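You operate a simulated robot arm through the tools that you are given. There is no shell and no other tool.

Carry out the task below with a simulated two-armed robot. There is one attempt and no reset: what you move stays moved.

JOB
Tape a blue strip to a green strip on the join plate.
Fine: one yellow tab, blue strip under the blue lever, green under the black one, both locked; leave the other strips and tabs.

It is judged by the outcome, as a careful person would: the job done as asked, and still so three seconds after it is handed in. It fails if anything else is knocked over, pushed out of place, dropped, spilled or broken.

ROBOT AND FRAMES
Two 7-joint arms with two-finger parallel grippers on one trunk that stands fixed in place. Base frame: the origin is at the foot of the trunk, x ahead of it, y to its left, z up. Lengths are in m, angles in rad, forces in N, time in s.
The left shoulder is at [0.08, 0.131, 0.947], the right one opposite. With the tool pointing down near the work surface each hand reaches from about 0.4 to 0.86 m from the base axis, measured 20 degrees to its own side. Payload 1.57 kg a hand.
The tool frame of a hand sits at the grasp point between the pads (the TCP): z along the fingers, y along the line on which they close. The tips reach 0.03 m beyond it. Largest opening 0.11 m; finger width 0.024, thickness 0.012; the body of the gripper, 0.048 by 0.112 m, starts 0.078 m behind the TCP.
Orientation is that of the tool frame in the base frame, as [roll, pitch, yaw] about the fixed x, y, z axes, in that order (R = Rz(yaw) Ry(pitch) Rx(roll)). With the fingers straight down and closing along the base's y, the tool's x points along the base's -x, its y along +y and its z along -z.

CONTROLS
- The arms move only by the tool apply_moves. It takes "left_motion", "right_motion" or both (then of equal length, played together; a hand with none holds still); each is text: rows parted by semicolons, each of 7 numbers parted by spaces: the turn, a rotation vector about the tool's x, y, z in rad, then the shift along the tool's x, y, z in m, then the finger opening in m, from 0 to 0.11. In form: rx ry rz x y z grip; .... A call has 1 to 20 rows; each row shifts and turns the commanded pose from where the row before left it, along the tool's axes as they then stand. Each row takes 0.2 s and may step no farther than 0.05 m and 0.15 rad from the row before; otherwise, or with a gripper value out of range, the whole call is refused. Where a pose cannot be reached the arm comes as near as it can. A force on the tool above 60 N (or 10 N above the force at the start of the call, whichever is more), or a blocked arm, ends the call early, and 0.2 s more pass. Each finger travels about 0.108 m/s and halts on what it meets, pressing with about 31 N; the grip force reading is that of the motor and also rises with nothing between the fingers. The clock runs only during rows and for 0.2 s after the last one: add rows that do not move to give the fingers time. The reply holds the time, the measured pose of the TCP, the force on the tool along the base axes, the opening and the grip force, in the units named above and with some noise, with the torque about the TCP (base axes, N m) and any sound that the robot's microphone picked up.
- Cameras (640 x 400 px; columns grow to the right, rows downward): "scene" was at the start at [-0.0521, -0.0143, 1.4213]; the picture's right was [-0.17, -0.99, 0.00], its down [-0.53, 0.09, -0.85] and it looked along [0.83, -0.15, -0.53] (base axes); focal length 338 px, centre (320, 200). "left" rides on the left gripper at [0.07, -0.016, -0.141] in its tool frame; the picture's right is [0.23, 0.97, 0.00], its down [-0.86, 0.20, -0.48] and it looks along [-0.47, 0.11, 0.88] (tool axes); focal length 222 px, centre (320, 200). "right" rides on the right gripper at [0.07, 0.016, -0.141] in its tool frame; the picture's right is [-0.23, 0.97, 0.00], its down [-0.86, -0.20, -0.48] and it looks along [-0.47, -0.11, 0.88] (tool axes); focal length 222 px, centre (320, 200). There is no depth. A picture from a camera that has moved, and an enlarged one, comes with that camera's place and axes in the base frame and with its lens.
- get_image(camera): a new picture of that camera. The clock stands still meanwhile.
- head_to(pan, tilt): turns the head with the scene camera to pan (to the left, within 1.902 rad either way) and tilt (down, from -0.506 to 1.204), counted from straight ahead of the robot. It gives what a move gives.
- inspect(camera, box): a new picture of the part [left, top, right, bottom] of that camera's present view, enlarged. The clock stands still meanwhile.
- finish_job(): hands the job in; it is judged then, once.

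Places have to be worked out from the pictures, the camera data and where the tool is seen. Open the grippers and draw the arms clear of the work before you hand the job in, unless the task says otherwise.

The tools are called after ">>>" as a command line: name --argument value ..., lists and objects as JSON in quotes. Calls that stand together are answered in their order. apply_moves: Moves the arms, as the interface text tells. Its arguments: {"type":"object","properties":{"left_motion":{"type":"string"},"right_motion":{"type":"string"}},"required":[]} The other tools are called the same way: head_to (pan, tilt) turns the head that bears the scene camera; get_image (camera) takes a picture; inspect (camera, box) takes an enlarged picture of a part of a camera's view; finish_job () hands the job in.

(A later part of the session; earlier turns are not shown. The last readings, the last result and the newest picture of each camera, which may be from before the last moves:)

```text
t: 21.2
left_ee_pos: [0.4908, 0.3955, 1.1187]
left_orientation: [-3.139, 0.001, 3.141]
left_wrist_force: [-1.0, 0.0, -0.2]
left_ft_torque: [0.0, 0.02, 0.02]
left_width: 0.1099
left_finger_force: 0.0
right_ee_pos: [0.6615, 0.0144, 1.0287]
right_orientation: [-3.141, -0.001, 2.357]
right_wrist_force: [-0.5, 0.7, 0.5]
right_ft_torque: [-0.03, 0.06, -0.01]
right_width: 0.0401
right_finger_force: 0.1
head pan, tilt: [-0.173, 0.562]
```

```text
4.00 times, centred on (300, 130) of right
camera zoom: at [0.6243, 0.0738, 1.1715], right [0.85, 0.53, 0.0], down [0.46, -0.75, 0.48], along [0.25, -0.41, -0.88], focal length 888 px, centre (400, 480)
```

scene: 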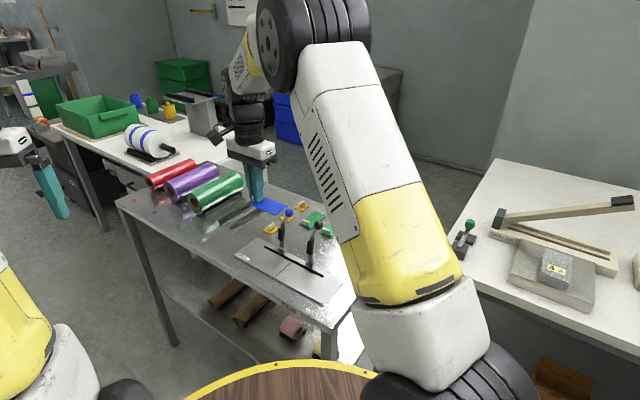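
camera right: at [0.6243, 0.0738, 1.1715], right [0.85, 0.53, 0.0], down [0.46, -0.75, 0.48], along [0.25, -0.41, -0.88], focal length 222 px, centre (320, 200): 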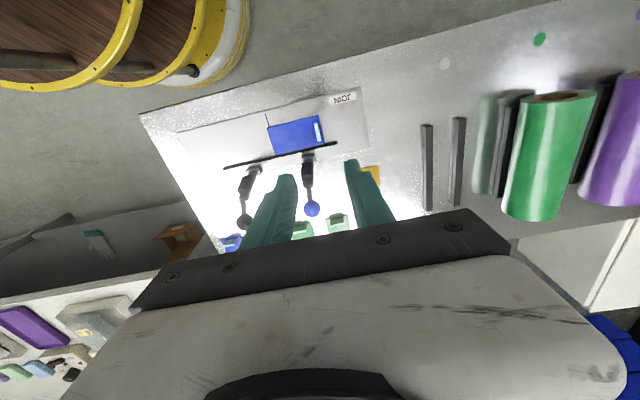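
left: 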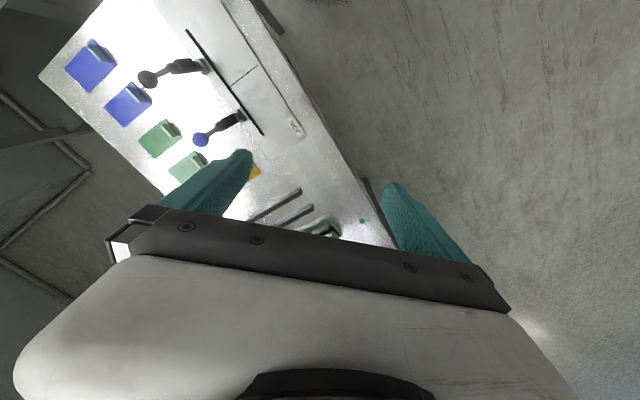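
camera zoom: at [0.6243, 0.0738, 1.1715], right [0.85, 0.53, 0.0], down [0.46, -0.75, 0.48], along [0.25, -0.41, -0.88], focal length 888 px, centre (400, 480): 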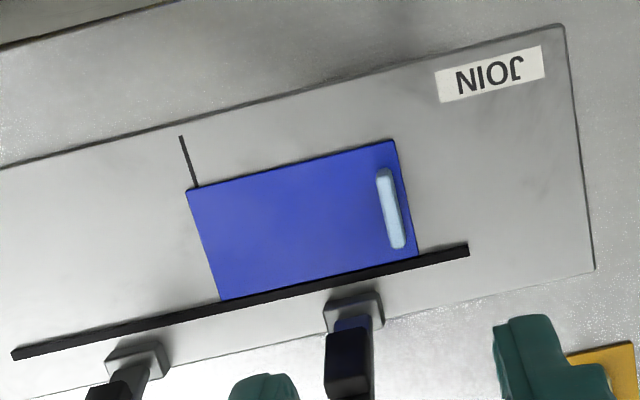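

On opening, a fingertip dragged the strip about 4 mm past the seam (the block now sits at tool y ≈ −0.0042). I go back down with the tips about 3 mm clear of the strip top and close on the block at the right spot, which re-centres it; after a check I release without downward pressure.

>>> apply_moves --right_motion "0 0 0 0 0.0004 0 0.03;0 0 0 0 0 0.04 0.03;0 0 0 0 0 0.04 0.03;0 0 0 0 0 0.04 0.03;0 0 0 0 0 0.04 0.03;0 0 0 0 0 0.02 0.03;0 0 0 0 0 0.007 0.03;0 0 0 0 0 0 0.03;0 0 0 0 0 0 0.015;0 0 0 0 0 0 0.0;0 0 0 0 0 0 0.0;0 0 0 0 0 0 0.0"

>>> inspect --camera "scene" --box '[268, 248, 308, 273]'

>>> inspect --camera "right" --box '[210, 140, 290, 240]'

```text
t: 23.8
left_ee_pos: [0.4902, 0.3949, 1.118]
left_orientation: [-3.14, 0.0, -3.141]
left_wrist_force: [0.0, -0.2, -0.1]
left_ft_torque: [0.03, -0.01, -0.02]
left_width: 0.11
left_finger_force: 0.1
right_ee_pos: [0.6616, 0.0139, 0.8428]
right_orientation: [-3.139, 0.001, 2.358]
right_wrist_force: [-0.4, 0.0, -0.6]
right_ft_torque: [-0.02, 0.03, -0.01]
right_width: 0.0041
right_finger_force: 25.2
head pan, tilt: [-0.173, 0.562]
```

```text
16.00 times, centred on (288, 260) of scene
camera zoom: at [-0.052, -0.0141, 1.4213], right [-0.17, -0.99, 0.0], down [-0.53, 0.09, -0.85], along [0.83, -0.15, -0.53], focal length 5408 px, centre (832, -768)
```

zoom: 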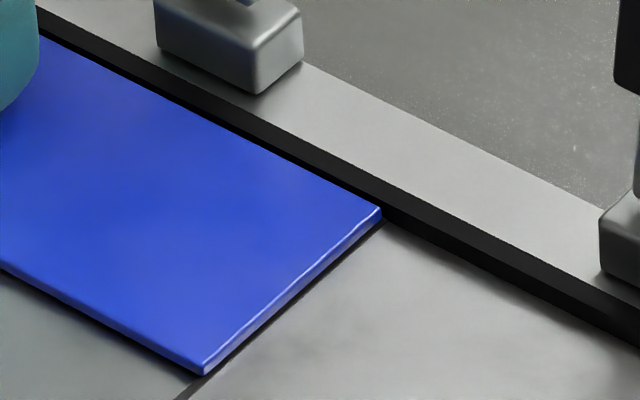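

```text
4.00 times, centred on (250, 190) of right
camera zoom: at [0.6253, 0.0743, 0.9843], right [0.85, 0.53, 0.0], down [0.46, -0.75, 0.48], along [0.25, -0.41, -0.88], focal length 888 px, centre (600, 240)
```

zoom: 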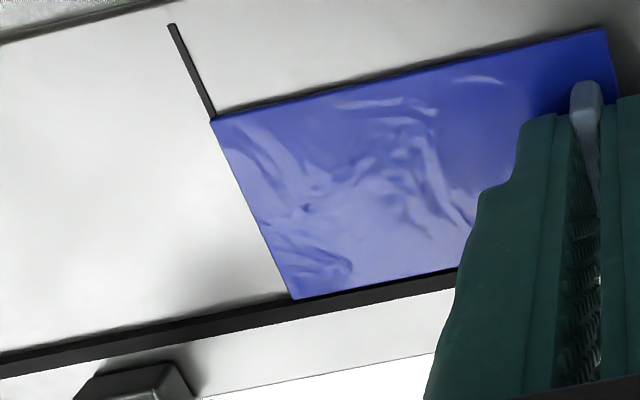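

The strip end now sits right on the seam. I open the fingers with the tips clear of the strip and lift away, then check again.

>>> apply_moves --right_motion "0 0 0 0 0 0 0.01;0 0 0 0 0 0 0.025;0 0 0 0 0 0 0.025;0 0 0 0 0 -0.01 0.025;0 0 0 0 0 -0.03 0.025;0 0 0 0 0 -0.04 0.03;0 0 0 0 0 -0.04 0.04;0 0 0 0 0 -0.04 0.04;0 0 0 0 0 -0.03 0.04;0 0 0 0 0 0 0.04"

>>> inspect --camera "scene" --box '[268, 248, 308, 273]'

>>> inspect --camera "right" --box '[220, 80, 380, 180]'

```text
t: 26.0
left_ee_pos: [0.4911, 0.3958, 1.1181]
left_orientation: [-3.141, 0.0, -3.142]
left_wrist_force: [0.1, -1.0, -0.2]
left_ft_torque: [0.03, 0.0, -0.01]
left_width: 0.11
left_finger_force: 0.1
right_ee_pos: [0.6628, 0.0138, 1.033]
right_orientation: [-3.141, -0.001, 2.357]
right_wrist_force: [0.2, -0.4, -0.4]
right_ft_torque: [-0.02, -0.01, 0.02]
right_width: 0.0399
right_finger_force: 0.0
head pan, tilt: [-0.173, 0.562]
```

```text
16.00 times, centred on (288, 260) of scene
camera zoom: at [-0.0521, -0.0141, 1.4213], right [-0.17, -0.99, 0.0], down [-0.53, 0.09, -0.85], along [0.83, -0.15, -0.53], focal length 5408 px, centre (832, -768)
```

zoom: 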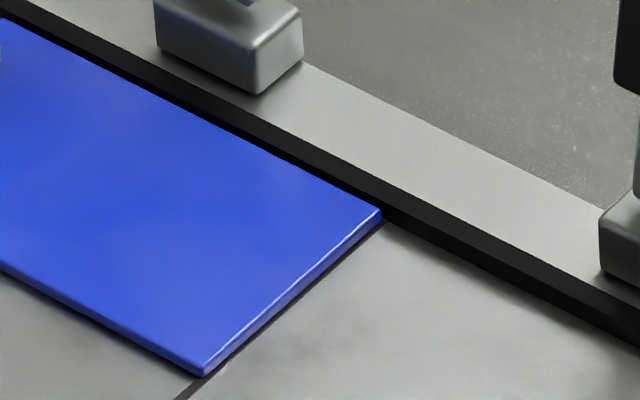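

```text
4.00 times, centred on (300, 130) of right
camera zoom: at [0.6256, 0.0748, 1.175], right [0.85, 0.53, 0.0], down [0.46, -0.75, 0.48], along [0.25, -0.41, -0.88], focal length 888 px, centre (400, 480)
```

zoom: 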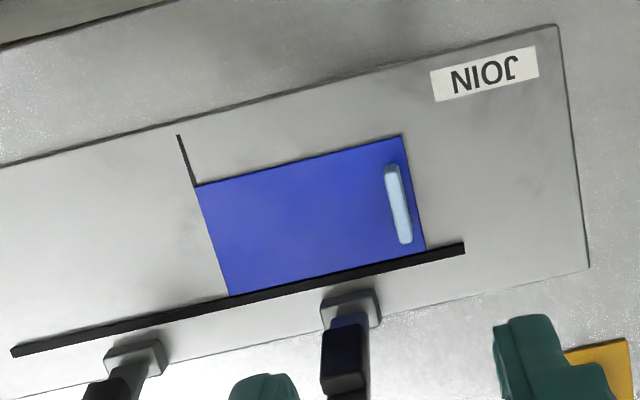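

The blue strip is now lying on the plate, end on the seam and against the fence. Next I move the right hand above the nearer green strip and turn it so that a 90° turn back will leave that strip's block facing outward.

>>> apply_moves --right_motion "0 0 0 -0.0354 -0.0164 0 0.05;0 0 0 -0.0354 -0.0164 0 0.05;0 0 0 -0.0354 -0.0164 0 0.05;0 0 0 -0.0354 -0.0164 0 0.05;0 0 0 -0.0354 -0.0164 0 0.05;0 0 0.1428 0 0 0 0.05;0 0 0.1428 0 0 0 0.05;0 0 0.1428 0 0 0 0.05;0 0 0.1428 0 0 0 0.05;0 0 0.1428 0 0 0 0.05;0 0 0.1428 0 0 0 0.05;0 0 0.1428 0 0 0 0.05;0 0 0.1428 0 0 0 0.05;0 0 0.1428 0 0 0 0.05;0 0 0.1428 0 0 0 0.05;0 0 0.1428 0 0 0 0.05;0 0 0 0 0 0 0.05"

>>> get_image --camera "right"

>>> get_image --camera "scene"

```text
t: 29.6
left_ee_pos: [0.4897, 0.3966, 1.1186]
left_orientation: [-3.141, 0.0, -3.141]
left_wrist_force: [0.1, -0.6, -0.2]
left_ft_torque: [-0.01, 0.01, 0.02]
left_width: 0.1098
left_finger_force: 0.1
right_ee_pos: [0.7293, -0.1685, 1.0299]
right_orientation: [3.141, 0.0, 0.783]
right_wrist_force: [-0.1, -0.1, 0.2]
right_ft_torque: [0.0, -0.01, -0.01]
right_width: 0.0501
right_finger_force: 0.1
head pan, tilt: [-0.173, 0.562]
```

```text
taken
camera right: at [0.791, -0.1313, 1.1736], right [0.53, -0.85, 0.0], down [-0.75, -0.46, 0.48], along [-0.41, -0.25, -0.88], focal length 222 px, centre (320, 200)
```

right: 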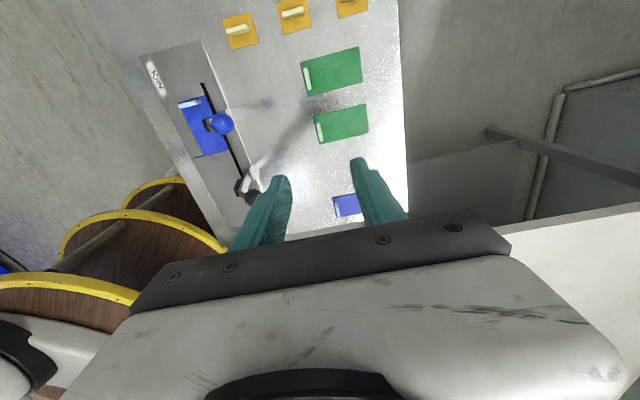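

```text
taken
```

scene: 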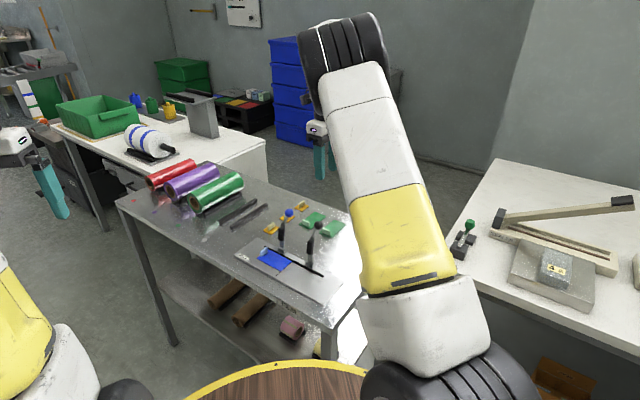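

The pose was reached. I zoom on the green strip to measure its block relative to the tool.

>>> inspect --camera "right" --box '[260, 80, 420, 180]'

```text
4.00 times, centred on (340, 130) of right
camera zoom: at [0.791, -0.1313, 1.1736], right [0.53, -0.85, 0.0], down [-0.75, -0.46, 0.48], along [-0.41, -0.25, -0.88], focal length 888 px, centre (240, 480)
```

zoom: 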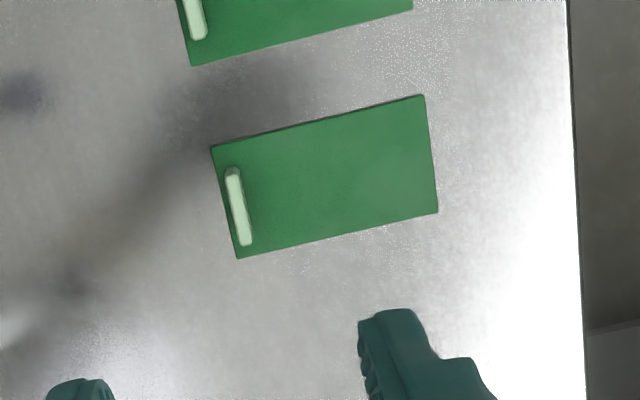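

The block is only 1–2 mm off. I correct and lower to a close hover for a last check.

>>> apply_moves --right_motion "0 0 0 -0.0014 -0.0015 0 0.04;0 0 0 0 0 0.04 0.04;0 0 0 0 0 0.04 0.04;0 0 0 0 0 0.045 0.04;0 0 0 0 0 0 0.04"

>>> inspect --camera "right" --box '[240, 80, 400, 180]'

```text
t: 30.8
left_ee_pos: [0.4904, 0.3965, 1.1194]
left_orientation: [-3.142, 0.0, 3.141]
left_wrist_force: [-0.6, -0.9, -0.7]
left_ft_torque: [0.0, -0.02, -0.01]
left_width: 0.11
left_finger_force: 0.1
right_ee_pos: [0.727, -0.1693, 0.9049]
right_orientation: [3.141, 0.001, 0.785]
right_wrist_force: [-0.9, -0.5, -0.3]
right_ft_torque: [-0.01, -0.01, 0.05]
right_width: 0.0403
right_finger_force: 0.0
head pan, tilt: [-0.173, 0.562]
```

```text
4.00 times, centred on (320, 130) of right
camera zoom: at [0.7888, -0.1319, 1.0488], right [0.53, -0.85, 0.0], down [-0.75, -0.46, 0.48], along [-0.41, -0.25, -0.88], focal length 888 px, centre (320, 480)
```

zoom: 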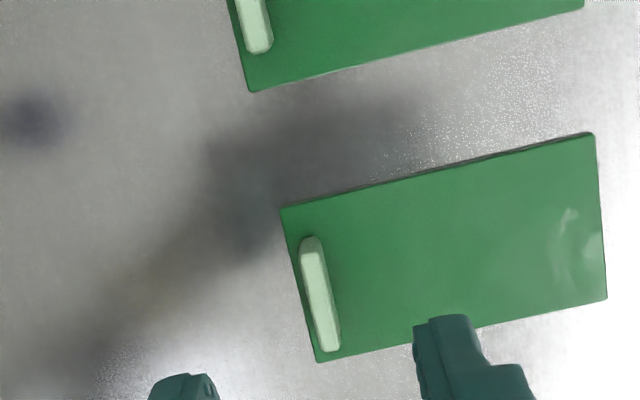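

Centred within a millimetre. I lower with the tips a couple of millimetres above the strip, and close on the block.

>>> apply_moves --right_motion "0 0 0 0.0008 0 0.03 0.035;0 0 0 0 0 0.03 0.035;0 0 0 0 0 0.01 0.035;0 0 0 0 0 0 0.035;0 0 0 0 0 0 0.015;0 0 0 0 0 0 0.0;0 0 0 0 0 0 0.0;0 0 0 0 0 0 0.0"

>>> inspect --camera "right" --box '[240, 110, 440, 235]'

```text
t: 32.6
left_ee_pos: [0.4908, 0.3958, 1.1181]
left_orientation: [3.141, -0.001, 3.141]
left_wrist_force: [0.5, 0.0, -0.2]
left_ft_torque: [0.03, 0.03, 0.01]
left_width: 0.1102
left_finger_force: 0.1
right_ee_pos: [0.7275, -0.1683, 0.8368]
right_orientation: [-3.141, 0.0, 0.785]
right_wrist_force: [0.5, -0.2, -0.7]
right_ft_torque: [0.03, 0.04, 0.0]
right_width: 0.0039
right_finger_force: 24.1
head pan, tilt: [-0.173, 0.562]
```

```text
3.20 times, centred on (340, 172) of right
camera zoom: at [0.7896, -0.1311, 0.9788], right [0.53, -0.85, 0.0], down [-0.75, -0.46, 0.48], along [-0.41, -0.25, -0.88], focal length 711 px, centre (256, 288)
```

zoom: 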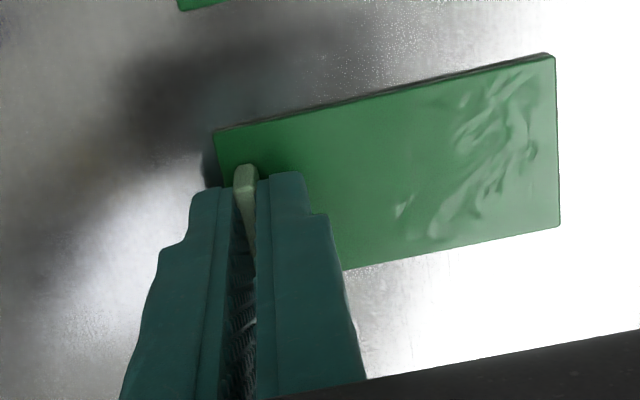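

Gripped at 4 mm width. I lift straight up to travel height and view the strip in hand.

>>> apply_moves --right_motion "0 0 0 0 0 -0.01 0;0 0 0 0 0 -0.02 0;0 0 0 0 0 -0.03 0;0 0 0 0 0 -0.04 0;0 0 0 0 0 -0.04 0;0 0 0 0 0 -0.04 0;0 0 0 0 0 0 0"

>>> inspect --camera "right" --box '[270, 110, 430, 210]'

>>> inspect --camera "scene" --box '[240, 130, 400, 270]'

```text
t: 34.2
left_ee_pos: [0.491, 0.3966, 1.1178]
left_orientation: [3.14, 0.001, 3.141]
left_wrist_force: [-0.2, -0.5, -0.4]
left_ft_torque: [0.0, 0.03, 0.0]
left_width: 0.1103
left_finger_force: 0.1
right_ee_pos: [0.7276, -0.1674, 1.0165]
right_orientation: [-3.141, -0.001, 0.786]
right_wrist_force: [-0.9, 0.0, -0.1]
right_ft_torque: [0.04, -0.01, -0.01]
right_width: 0.0042
right_finger_force: 24.8
head pan, tilt: [-0.173, 0.562]
```

```text
4.00 times, centred on (350, 160) of right
camera zoom: at [0.7893, -0.13, 1.1594], right [0.53, -0.85, 0.0], down [-0.75, -0.46, 0.48], along [-0.41, -0.25, -0.88], focal length 888 px, centre (200, 360)
```

zoom: 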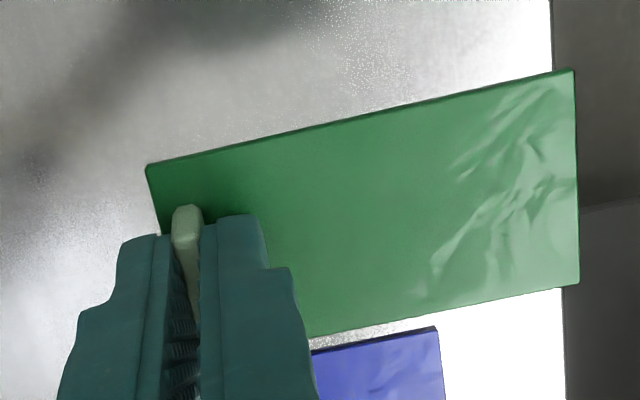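

```text
2.86 times, centred on (320, 200) of scene
camera zoom: at [-0.052, -0.0142, 1.4213], right [-0.17, -0.99, 0.0], down [-0.53, 0.09, -0.85], along [0.83, -0.15, -0.53], focal length 966 px, centre (320, 200)
```

zoom: 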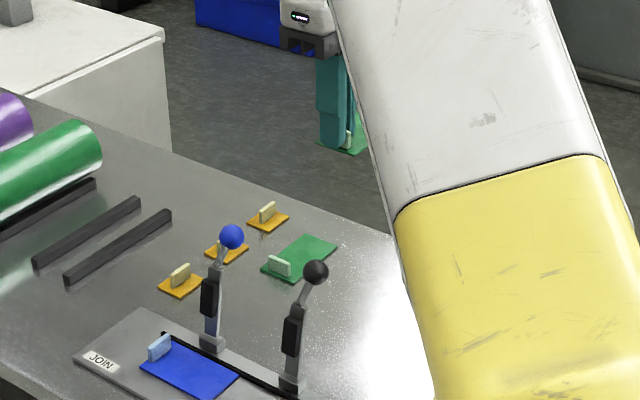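

The green strip's free end is at tool y ≈ +0.078 and hangs level. I turn it back 90° and carry it over the black-lever side, keeping 8 mm short of the fence.

>>> apply_moves --right_motion "0 0 -0.1428 0 0 0 0;0 0 -0.1428 0 0 0 0;0 0 -0.1428 0 0 0 0;0 0 -0.1428 0 0 0 0;0 0 -0.1428 0 0 0 0;0 0 -0.1428 0 0 0 0;0 0 -0.1428 0 0 0 0;0 0 -0.1428 0 0 0 0;0 0 -0.1428 0 0 0 0;0 0 -0.1428 0 0 0 0;0 0 -0.1428 0 0 0 0;0 0 0 0.0368 -0.0153 0 0;0 0 0 0.0368 -0.0153 0 0;0 0 0 0.0368 -0.0153 0 0;0 0 0 0.0368 -0.0153 0 0;0 0 0 0.0368 -0.0153 0 0;0 0 0 0 0 0 0"

>>> get_image --camera "right"

>>> get_image --camera "scene"

```text
t: 37.8
left_ee_pos: [0.4904, 0.395, 1.1177]
left_orientation: [-3.14, -0.001, 3.14]
left_wrist_force: [-0.6, -0.4, -1.2]
left_ft_torque: [0.03, 0.0, 0.02]
left_width: 0.1099
left_finger_force: 0.1
right_ee_pos: [0.5446, -0.0933, 1.017]
right_orientation: [-3.141, 0.001, 2.356]
right_wrist_force: [0.2, -0.2, 0.2]
right_ft_torque: [0.03, 0.0, -0.02]
right_width: 0.0042
right_finger_force: 24.6
head pan, tilt: [-0.173, 0.562]
```

```text
taken
camera right: at [0.5065, -0.0325, 1.1597], right [0.85, 0.53, 0.0], down [0.46, -0.75, 0.48], along [0.25, -0.41, -0.88], focal length 222 px, centre (320, 200)
```

right: 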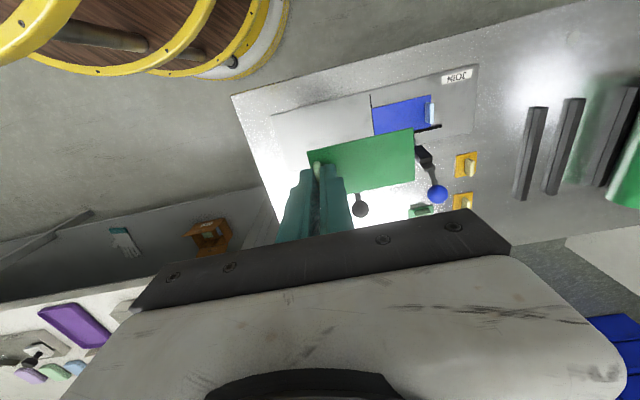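

```text
taken
```

scene: 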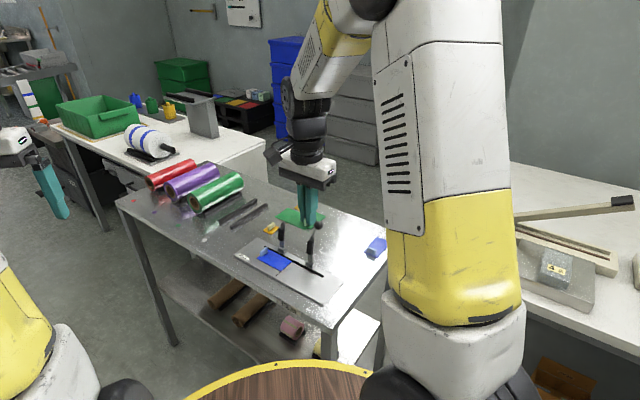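

The hand is in place above the black side. I back off 4 mm from the seam as clearance and lower until the strip is about 3 cm above the plate.

>>> apply_moves --right_motion "0 0 0 0 -0.004 0 0;0 0 0 0 0 0.04 0;0 0 0 0 0 0.04 0;0 0 0 0 0 0.04 0;0 0 0 0 0 0.024 0;0 0 0 0 0 0 0"

>>> inspect --camera "right" --box '[280, 90, 480, 215]'

>>> inspect --camera "scene" --box '[240, 190, 360, 290]'

```text
t: 39.2
left_ee_pos: [0.4904, 0.3958, 1.118]
left_orientation: [3.141, 0.0, 3.141]
left_wrist_force: [0.4, -0.2, 0.7]
left_ft_torque: [-0.02, 0.0, -0.04]
left_width: 0.1098
left_finger_force: 0.1
right_ee_pos: [0.5411, -0.0951, 0.8718]
right_orientation: [3.14, 0.0, 2.356]
right_wrist_force: [1.1, 0.5, 0.0]
right_ft_torque: [-0.01, 0.0, 0.05]
right_width: 0.0041
right_finger_force: 24.6
head pan, tilt: [-0.173, 0.562]
```

```text
3.20 times, centred on (380, 152) of right
camera zoom: at [0.5047, -0.0345, 1.0142], right [0.85, 0.53, 0.0], down [0.46, -0.75, 0.48], along [0.25, -0.41, -0.88], focal length 711 px, centre (128, 352)
```

zoom: 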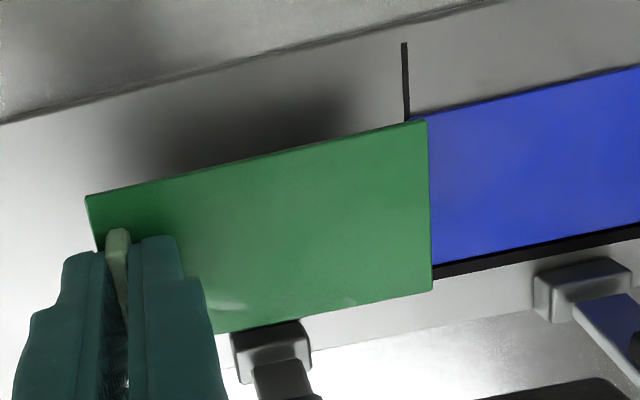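

```text
4.00 times, centred on (300, 240) of scene
camera zoom: at [-0.0521, -0.0142, 1.4213], right [-0.17, -0.99, 0.0], down [-0.53, 0.09, -0.85], along [0.83, -0.15, -0.53], focal length 1352 px, centre (400, 40)
```

zoom: 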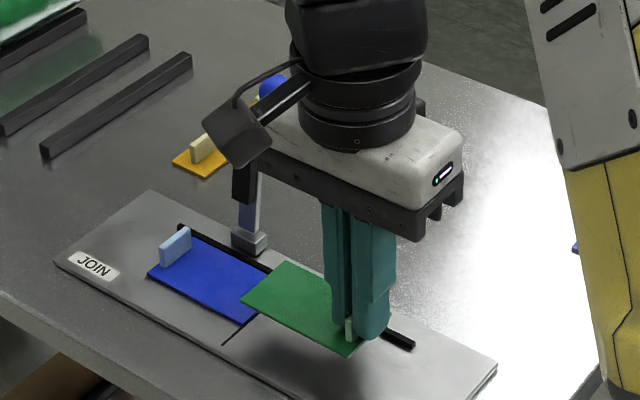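

There's about a 7 mm gap to the seam, all clear. I lower to roughly 4 mm above the plate.

>>> apply_moves --right_motion "0 0 0 0 0 0.015 0;0 0 0 0 0 0.01 0;0 0 0 0 0 0 0"

>>> inspect --camera "right" --box '[280, 110, 480, 235]'

>>> inspect --camera "scene" --box '[270, 235, 334, 275]'

```text
t: 40.0
left_ee_pos: [0.4906, 0.3972, 1.1183]
left_orientation: [-3.141, 0.0, -3.14]
left_wrist_force: [0.4, -1.0, 0.4]
left_ft_torque: [-0.01, 0.01, 0.02]
left_width: 0.1101
left_finger_force: 0.0
right_ee_pos: [0.5422, -0.0952, 0.8464]
right_orientation: [3.141, 0.0, 2.357]
right_wrist_force: [-0.1, 0.4, -0.4]
right_ft_torque: [0.0, 0.02, 0.03]
right_width: 0.0041
right_finger_force: 23.9
head pan, tilt: [-0.173, 0.562]
```

```text
3.20 times, centred on (380, 172) of right
camera zoom: at [0.5044, -0.0346, 0.9897], right [0.85, 0.53, 0.0], down [0.46, -0.75, 0.48], along [0.25, -0.41, -0.88], focal length 711 px, centre (128, 288)
```

zoom: 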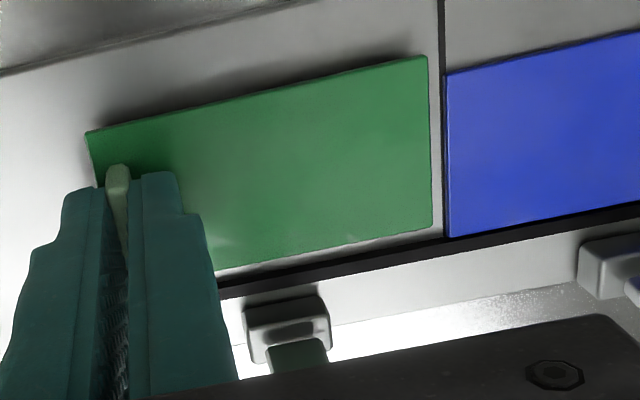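

```text
10.00 times, centred on (302, 255) of scene
camera zoom: at [-0.0521, -0.0142, 1.4213], right [-0.17, -0.99, 0.0], down [-0.53, 0.09, -0.85], along [0.83, -0.15, -0.53], focal length 3380 px, centre (500, -350)
```

zoom: 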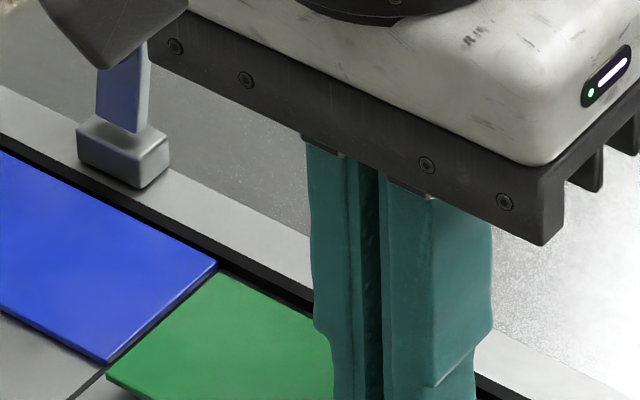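

Gaps now read about 6 mm to the blue strip's end and 6.5 mm to the fence. I lower 2 mm more and slide most of the way in both directions, then look again.

>>> apply_moves --right_motion "0 0 0 0 0 0.002 0;0 0 0 -0.0025 0.002 0 0;0 0 0 -0.0025 0.002 0 0;0 0 0 0 0 0 0"

>>> inspect --camera "right" --box '[370, 110, 450, 210]'

>>> inspect --camera "scene" --box '[268, 245, 308, 280]'

```text
t: 41.0
left_ee_pos: [0.4922, 0.3959, 1.1177]
left_orientation: [-3.142, -0.001, 3.14]
left_wrist_force: [0.6, -0.6, 0.4]
left_ft_torque: [-0.01, 0.02, 0.02]
left_width: 0.1099
left_finger_force: 0.1
right_ee_pos: [0.5483, -0.0954, 0.846]
right_orientation: [3.14, -0.001, 2.356]
right_wrist_force: [-0.7, 0.5, 0.1]
right_ft_torque: [0.0, 0.01, 0.0]
right_width: 0.0043
right_finger_force: 24.7
head pan, tilt: [-0.173, 0.562]
```

```text
4.00 times, centred on (410, 160) of right
camera zoom: at [0.5105, -0.0351, 0.9878], right [0.85, 0.53, 0.0], down [0.46, -0.75, 0.48], along [0.25, -0.41, -0.88], focal length 888 px, centre (-40, 360)
```

zoom: 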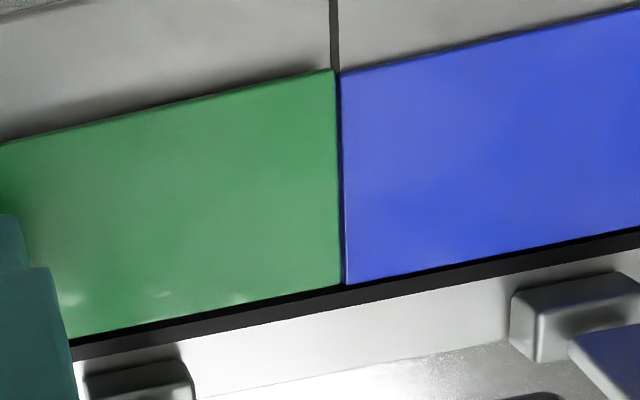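

```text
11.43 times, centred on (288, 262) of scene
camera zoom: at [-0.0521, -0.0142, 1.4213], right [-0.17, -0.99, 0.0], down [-0.53, 0.09, -0.85], along [0.83, -0.15, -0.53], focal length 3863 px, centre (686, -514)
```

zoom: 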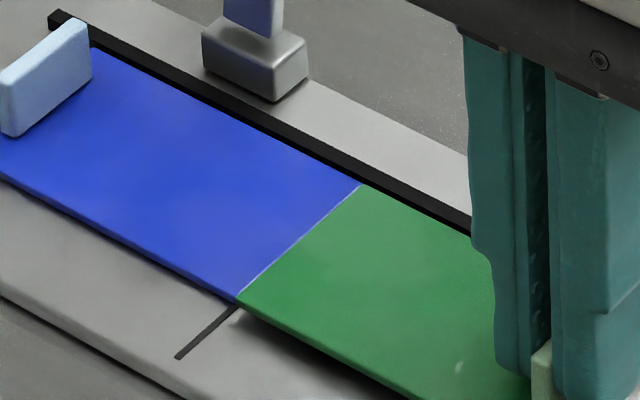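

The remaining gap to the blue end is about 2 mm and to the fence about 1.5 mm. I lower close to contact and look at the force and gap.

>>> apply_moves --right_motion "0 0 0 0 0 0.0015 0;0 0 0 0 0 0.001 0;0 0 0 0 0 0 0"

>>> inspect --camera "right" --box '[370, 110, 450, 210]'

>>> inspect --camera "scene" --box '[272, 248, 320, 283]'

```text
t: 41.8
left_ee_pos: [0.4893, 0.3964, 1.1182]
left_orientation: [-3.141, 0.001, 3.142]
left_wrist_force: [0.4, -0.5, 0.2]
left_ft_torque: [-0.01, 0.0, -0.02]
left_width: 0.11
left_finger_force: 0.1
right_ee_pos: [0.5475, -0.0956, 0.8428]
right_orientation: [3.14, 0.0, 2.356]
right_wrist_force: [0.2, 0.7, -0.5]
right_ft_torque: [0.01, 0.0, -0.03]
right_width: 0.0039
right_finger_force: 24.4
head pan, tilt: [-0.173, 0.562]
```

```text
4.00 times, centred on (410, 160) of right
camera zoom: at [0.5103, -0.0352, 0.9853], right [0.85, 0.53, 0.0], down [0.46, -0.75, 0.48], along [0.25, -0.41, -0.88], focal length 888 px, centre (-40, 360)
```

zoom: 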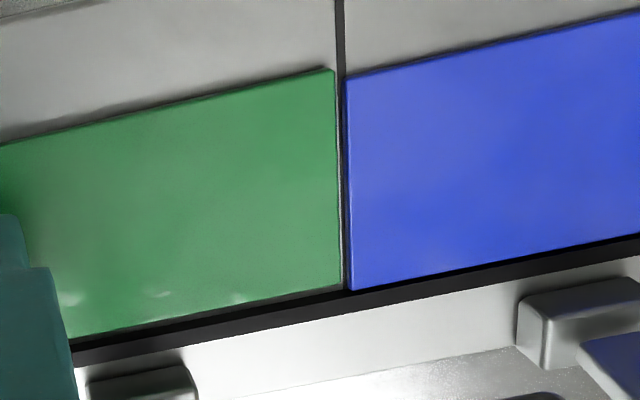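

```text
11.43 times, centred on (296, 266) of scene
camera zoom: at [-0.0521, -0.0142, 1.4213], right [-0.17, -0.99, 0.0], down [-0.53, 0.09, -0.85], along [0.83, -0.15, -0.53], focal length 3863 px, centre (594, -549)
```

zoom: 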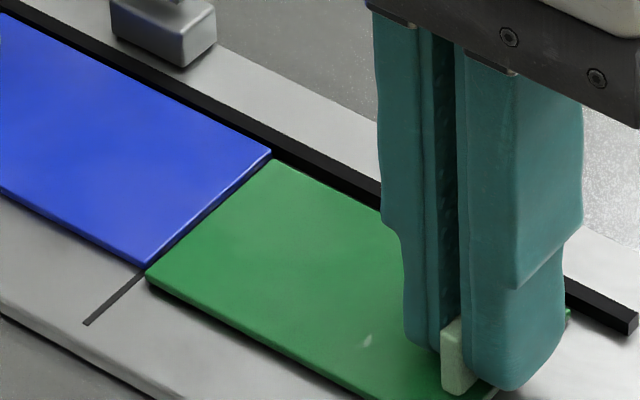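

No contact force yet, with gaps of about 2.2 mm to the blue end and 2 mm to the fence. I slide 1.6 mm toward the seam and 2 mm toward the fence, then lower to touch.

>>> apply_moves --right_motion "0 0 0 -0.001 0.0008 0 0;0 0 0 -0.001 0.0008 0 0;0 0 0 0 0 0.0006 0;0 0 0 0 0 0 0"

>>> inspect --camera "right" --box '[370, 110, 450, 210]'

>>> inspect --camera "scene" --box '[272, 248, 320, 283]'

```text
t: 42.8
left_ee_pos: [0.4914, 0.3967, 1.1179]
left_orientation: [-3.141, -0.001, 3.141]
left_wrist_force: [-0.5, -0.2, -0.5]
left_ft_torque: [0.0, 0.01, -0.01]
left_width: 0.1098
left_finger_force: 0.1
right_ee_pos: [0.5494, -0.0955, 0.8422]
right_orientation: [3.14, 0.002, 2.356]
right_wrist_force: [0.0, -0.8, 1.0]
right_ft_torque: [0.0, -0.01, 0.03]
right_width: 0.0042
right_finger_force: 25.4
head pan, tilt: [-0.173, 0.562]
```

```text
4.00 times, centred on (410, 160) of right
camera zoom: at [0.5127, -0.0353, 0.9849], right [0.85, 0.53, 0.0], down [0.46, -0.75, 0.48], along [0.25, -0.41, -0.88], focal length 888 px, centre (-40, 360)
```

zoom: 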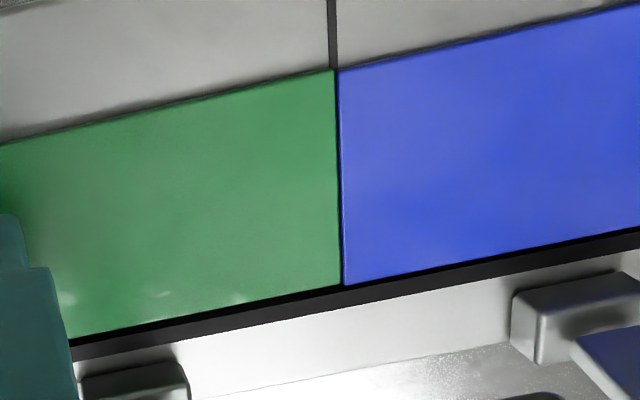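

```text
11.43 times, centred on (296, 266) of scene
camera zoom: at [-0.0521, -0.0142, 1.4213], right [-0.17, -0.99, 0.0], down [-0.53, 0.09, -0.85], along [0.83, -0.15, -0.53], focal length 3863 px, centre (594, -549)
```

zoom: 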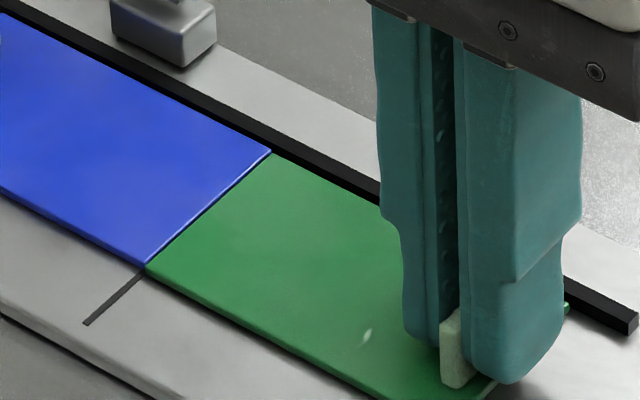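

The two strips are nearly butted (about half a millimetre apart) and in line along the fence. I lower slightly until light contact shows.

>>> apply_moves --right_motion "0 0 0 0 0 0.0006 0;0 0 0 0 0 0 0"

```text
t: 43.4
left_ee_pos: [0.4903, 0.3961, 1.1189]
left_orientation: [-3.14, -0.003, 3.141]
left_wrist_force: [1.0, -0.2, -0.3]
left_ft_torque: [-0.03, 0.03, 0.01]
left_width: 0.1101
left_finger_force: 0.1
right_ee_pos: [0.5488, -0.0957, 0.841]
right_orientation: [3.142, 0.001, 2.358]
right_wrist_force: [-1.1, -0.2, 4.0]
right_ft_torque: [0.0, -0.01, -0.02]
right_width: 0.0039
right_finger_force: 24.3
head pan, tilt: [-0.173, 0.562]
```

Light contact at 4 N. I ease off 0.4 mm and open just slightly to see whether the strip stays put.

>>> apply_moves --right_motion "0 0 0 0 0 -0.0004 0;0 0 0 0 0 0 0.005;0 0 0 0 0 0 0.008;0 0 0 0 0 0 0.01;0 0 0 0 0 0 0.01"

>>> inspect --camera "right" --box '[280, 110, 440, 210]'

>>> inspect --camera "scene" --box '[272, 248, 320, 283]'

```text
t: 44.6
left_ee_pos: [0.4899, 0.3962, 1.1172]
left_orientation: [3.141, 0.0, 3.141]
left_wrist_force: [0.0, -0.6, -0.7]
left_ft_torque: [0.0, 0.01, -0.04]
left_width: 0.11
left_finger_force: 0.0
right_ee_pos: [0.5491, -0.0951, 0.8424]
right_orientation: [-3.141, 0.001, 2.357]
right_wrist_force: [0.2, -0.5, 0.3]
right_ft_torque: [-0.03, -0.01, -0.01]
right_width: 0.0099
right_finger_force: 0.1
head pan, tilt: [-0.173, 0.562]
```

```text
4.00 times, centred on (360, 160) of right
camera zoom: at [0.5127, -0.0352, 0.9845], right [0.85, 0.53, 0.0], down [0.46, -0.75, 0.48], along [0.25, -0.41, -0.88], focal length 888 px, centre (160, 360)
```

zoom: 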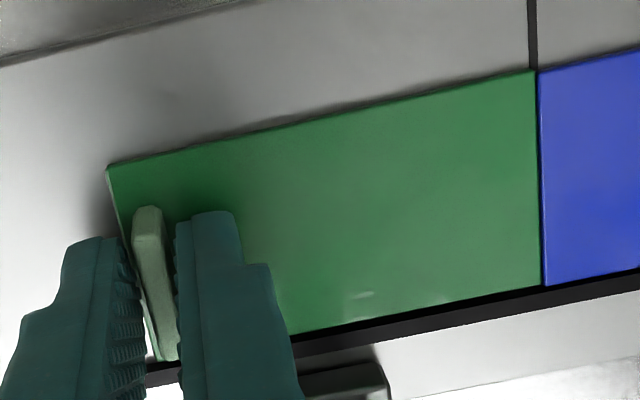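

```text
11.43 times, centred on (296, 266) of scene
camera zoom: at [-0.0521, -0.0142, 1.4213], right [-0.17, -0.99, 0.0], down [-0.53, 0.09, -0.85], along [0.83, -0.15, -0.53], focal length 3863 px, centre (594, -549)
```

zoom: 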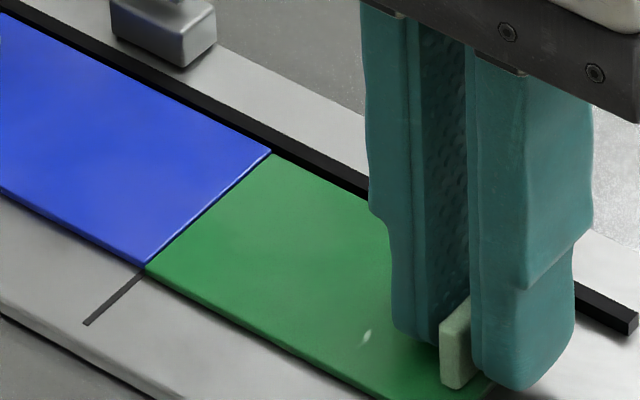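

The strip stayed in place. I open fully clear of the block and lift away.

>>> apply_moves --right_motion "0 0 0 0 0 0 0.018;0 0 0 0 0 0 0.025;0 0 0 0 0 0 0.025;0 0 0 0 0 -0.01 0.025;0 0 0 0 0 -0.03 0.025;0 0 0 0 0 -0.04 0.025;0 0 0 0 0 -0.04 0.025;0 0 0 0 0 -0.04 0.025;0 0 0 0 0 -0.03 0.025;0 0 0 0 0 0 0.025"

>>> inspect --camera "right" --box '[260, 70, 480, 210]'

>>> inspect --camera "scene" --box '[240, 215, 336, 285]'

```text
t: 46.8
left_ee_pos: [0.49, 0.3962, 1.118]
left_orientation: [3.141, 0.0, 3.14]
left_wrist_force: [-0.2, 0.2, 0.6]
left_ft_torque: [0.01, 0.03, 0.01]
left_width: 0.11
left_finger_force: 0.2
right_ee_pos: [0.5492, -0.0959, 1.0315]
right_orientation: [3.142, 0.0, 2.357]
right_wrist_force: [0.5, -0.2, -0.2]
right_ft_torque: [0.01, -0.01, 0.01]
right_width: 0.025
right_finger_force: 0.0
head pan, tilt: [-0.173, 0.562]
```

```text
2.86 times, centred on (370, 140) of right
camera zoom: at [0.5127, -0.0361, 1.1741], right [0.85, 0.53, 0.0], down [0.46, -0.75, 0.48], along [0.25, -0.41, -0.88], focal length 635 px, centre (177, 371)
```

zoom: 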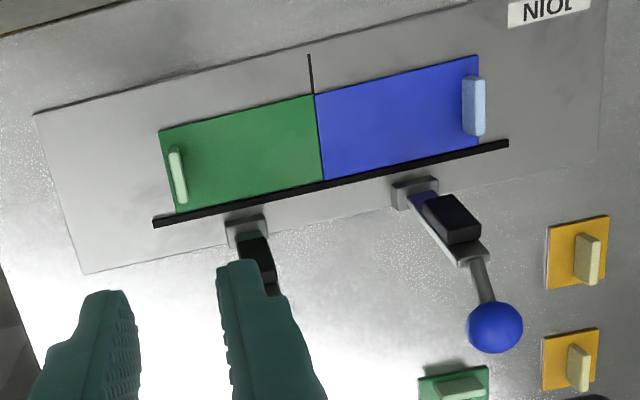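

```text
5.71 times, centred on (288, 250) of scene
camera zoom: at [-0.0521, -0.0142, 1.4213], right [-0.17, -0.99, 0.0], down [-0.53, 0.09, -0.85], along [0.83, -0.15, -0.53], focal length 1931 px, centre (503, -86)
```

zoom: 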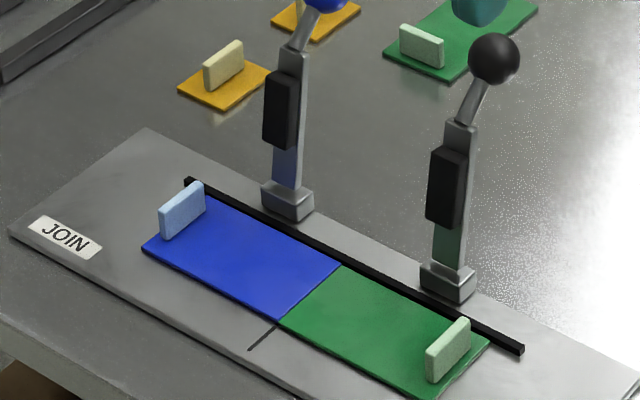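

Both strips lie butted at the seam and flush to the fence. Next come the levers: each ball sits near z ≈ 0.913, about 0.038 m behind its pivot. I position the right hand above the black ball to measure it.

>>> apply_moves --right_motion "0 0 0 -0.039 0.016 0 0.05;0 0 0 -0.039 0.0165 0 0.06;0 0 0 0 0 0 0.06"

>>> get_image --camera "right"

>>> inspect --camera "scene" --box '[250, 140, 370, 265]'

```text
t: 47.6
left_ee_pos: [0.4905, 0.3956, 1.1177]
left_orientation: [3.141, 0.0, 3.14]
left_wrist_force: [-0.1, -0.8, 0.6]
left_ft_torque: [0.06, 0.01, 0.04]
left_width: 0.11
left_finger_force: 0.1
right_ee_pos: [0.628, -0.1296, 1.032]
right_orientation: [3.141, 0.0, 2.355]
right_wrist_force: [0.6, -0.2, 0.7]
right_ft_torque: [0.01, -0.01, 0.03]
right_width: 0.0598
right_finger_force: 0.1
head pan, tilt: [-0.173, 0.562]
```

```text
taken
camera right: at [0.5912, -0.0686, 1.1745], right [0.85, 0.53, 0.0], down [0.46, -0.75, 0.48], along [0.25, -0.41, -0.88], focal length 222 px, centre (320, 200)
```

right: 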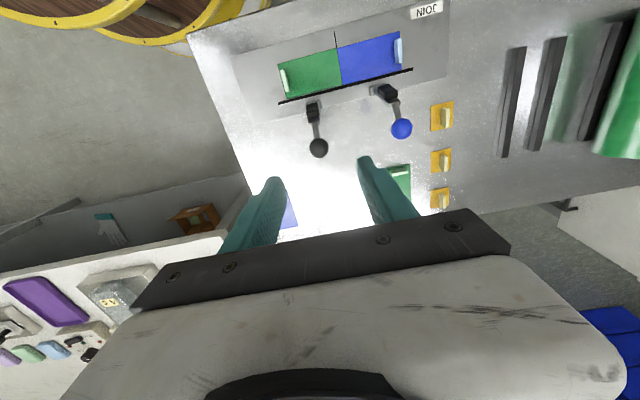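

```text
3.20 times, centred on (310, 202) of scene
camera zoom: at [-0.0521, -0.0142, 1.4213], right [-0.17, -0.99, 0.0], down [-0.53, 0.09, -0.85], along [0.83, -0.15, -0.53], focal length 1082 px, centre (352, 192)
```

zoom: 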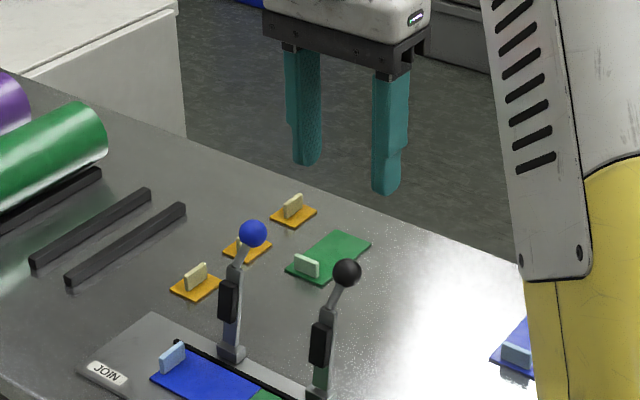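

The black ball is directly below the grasp point (about 2 mm off in y). I lower until the tips are just above the ball and re-measure.

>>> apply_moves --right_motion "0 0 0 0 -0.0022 0 0.05;0 0 0 0 0 0.035 0.05;0 0 0 0 0 0.025 0.05;0 0 0 0 0 0 0.05"

>>> inspect --camera "right" --box '[240, 110, 400, 210]'

>>> inspect --camera "scene" --box '[270, 170, 366, 270]'

```text
t: 48.6
left_ee_pos: [0.4903, 0.3966, 1.1173]
left_orientation: [-3.141, -0.001, -3.142]
left_wrist_force: [0.3, -0.3, -0.2]
left_ft_torque: [0.01, 0.01, 0.04]
left_width: 0.11
left_finger_force: 0.1
right_ee_pos: [0.6263, -0.1299, 0.9721]
right_orientation: [-3.141, 0.001, 2.357]
right_wrist_force: [0.6, -1.0, 0.7]
right_ft_torque: [-0.01, 0.01, -0.02]
right_width: 0.0502
right_finger_force: 0.1
head pan, tilt: [-0.173, 0.562]
```

```text
4.00 times, centred on (320, 160) of right
camera zoom: at [0.589, -0.0697, 1.1144], right [0.85, 0.53, 0.0], down [0.46, -0.75, 0.48], along [0.25, -0.41, -0.88], focal length 888 px, centre (320, 360)
```

zoom: 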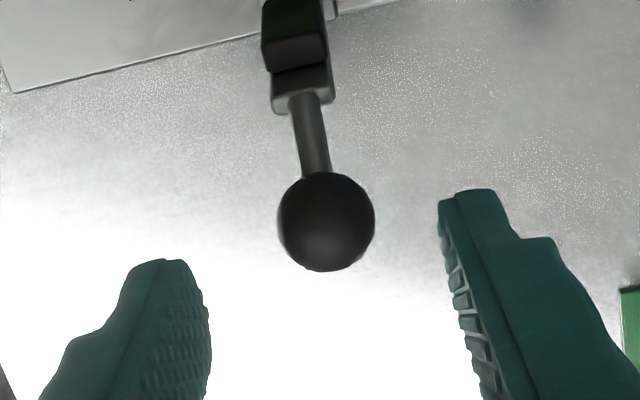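

```text
4.00 times, centred on (318, 220) of scene
camera zoom: at [-0.0521, -0.0142, 1.4213], right [-0.17, -0.99, 0.0], down [-0.53, 0.09, -0.85], along [0.83, -0.15, -0.53], focal length 1352 px, centre (328, 120)
```

zoom: 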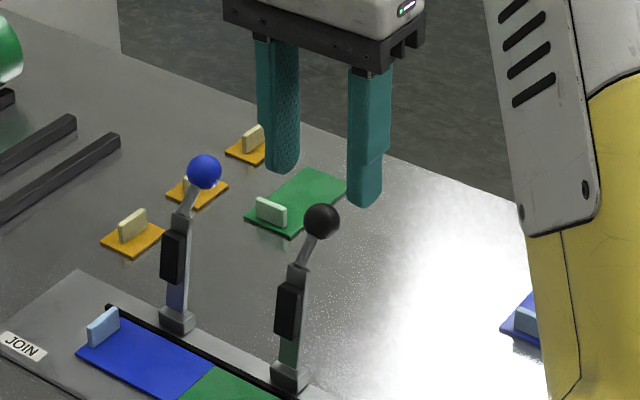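

The ball is centred to about 1 mm with its centre near z ≈ 0.914. I lower the fingers around it and close.

>>> apply_moves --right_motion "0 0 0 -0.0005 0.001 0.015 0.05;0 0 0 0 0 0.015 0.05;0 0 0 0 0 0.015 0.05;0 0 0 0 0 0 0.04;0 0 0 0 0 0 0.02;0 0 0 0 0 0 0.015;0 0 0 0 0 0 0.015"

>>> inspect --camera "right" --box '[240, 110, 400, 210]'

>>> inspect --camera "scene" --box '[270, 180, 366, 270]'

```text
t: 50.2
left_ee_pos: [0.4918, 0.3959, 1.1188]
left_orientation: [3.141, 0.001, 3.141]
left_wrist_force: [0.0, -0.2, 0.6]
left_ft_torque: [0.01, 0.01, -0.01]
left_width: 0.1097
left_finger_force: 0.0
right_ee_pos: [0.6272, -0.1305, 0.9271]
right_orientation: [-3.14, -0.001, 2.357]
right_wrist_force: [-0.7, -0.9, -3.6]
right_ft_torque: [-0.09, -0.11, -0.01]
right_width: 0.0231
right_finger_force: 35.3
head pan, tilt: [-0.173, 0.562]
```

```text
4.00 times, centred on (320, 160) of right
camera zoom: at [0.5907, -0.0694, 1.0696], right [0.85, 0.53, 0.0], down [0.46, -0.75, 0.48], along [0.25, -0.41, -0.88], focal length 888 px, centre (320, 360)
```

zoom: 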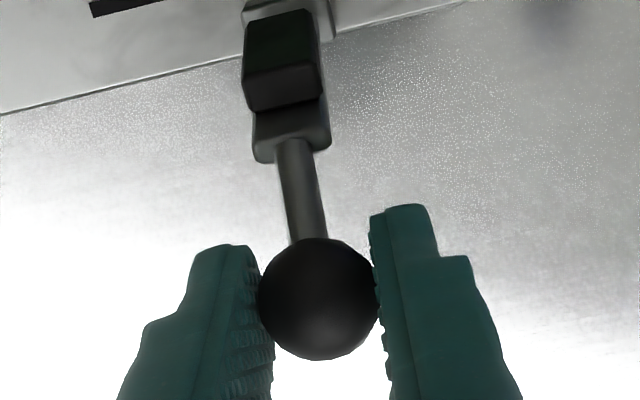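

```text
4.44 times, centred on (318, 225) of scene
camera zoom: at [-0.052, -0.0142, 1.4213], right [-0.17, -0.99, 0.0], down [-0.53, 0.09, -0.85], along [0.83, -0.15, -0.53], focal length 1502 px, centre (329, 89)
```

zoom: 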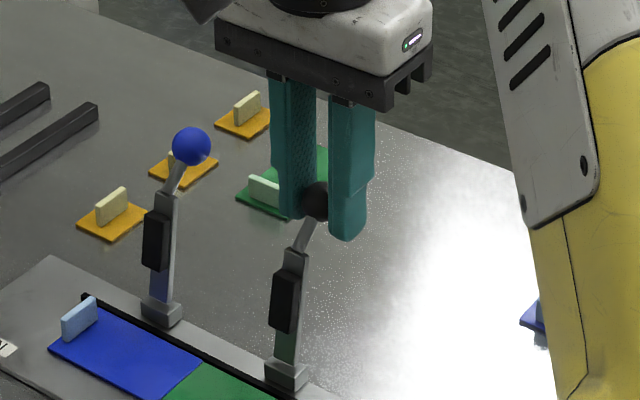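

The ball is held (23 mm across). I begin drawing it along its arc toward the plate, the first 20° or so, and watch the forces.

>>> apply_moves --right_motion "0 0 0 0.0092 0 -0.0031 0.015;0 0 0 0.0095 0 -0.0022 0.015;0 0 0 0.0096 0 -0.0014 0.015;0 0 0 0.0097 0 -0.0004 0.015;0 0 0 0 0 0 0.015"

>>> inspect --camera "scene" --box '[250, 180, 346, 280]'

>>> inspect --camera "right" --box '[240, 70, 400, 210]'

```text
t: 51.4
left_ee_pos: [0.4905, 0.3948, 1.1183]
left_orientation: [-3.141, 0.0, 3.141]
left_wrist_force: [0.6, -0.4, -0.1]
left_ft_torque: [-0.02, 0.0, 0.0]
left_width: 0.11
left_finger_force: 0.1
right_ee_pos: [0.601, -0.1031, 0.9343]
right_orientation: [-3.141, 0.001, 2.356]
right_wrist_force: [5.0, -8.2, 6.4]
right_ft_torque: [-0.83, -0.8, -0.03]
right_width: 0.0232
right_finger_force: 35.8
head pan, tilt: [-0.173, 0.562]
```

```text
4.00 times, centred on (298, 230) of scene
camera zoom: at [-0.052, -0.0145, 1.4213], right [-0.17, -0.99, 0.0], down [-0.53, 0.09, -0.85], along [0.83, -0.15, -0.53], focal length 1352 px, centre (408, 80)
```

zoom: 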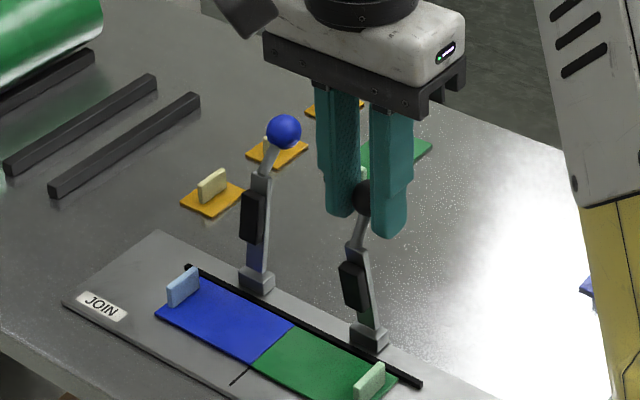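

```text
2.86 times, centred on (320, 140) of right
camera zoom: at [0.5638, -0.0427, 1.0774], right [0.85, 0.53, 0.0], down [0.46, -0.75, 0.48], along [0.25, -0.41, -0.88], focal length 635 px, centre (320, 371)
```

zoom: 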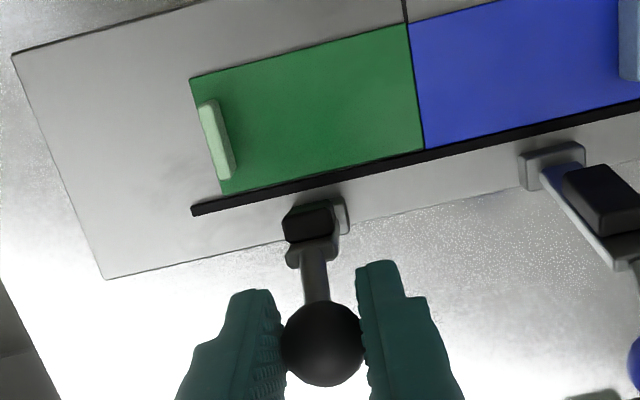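

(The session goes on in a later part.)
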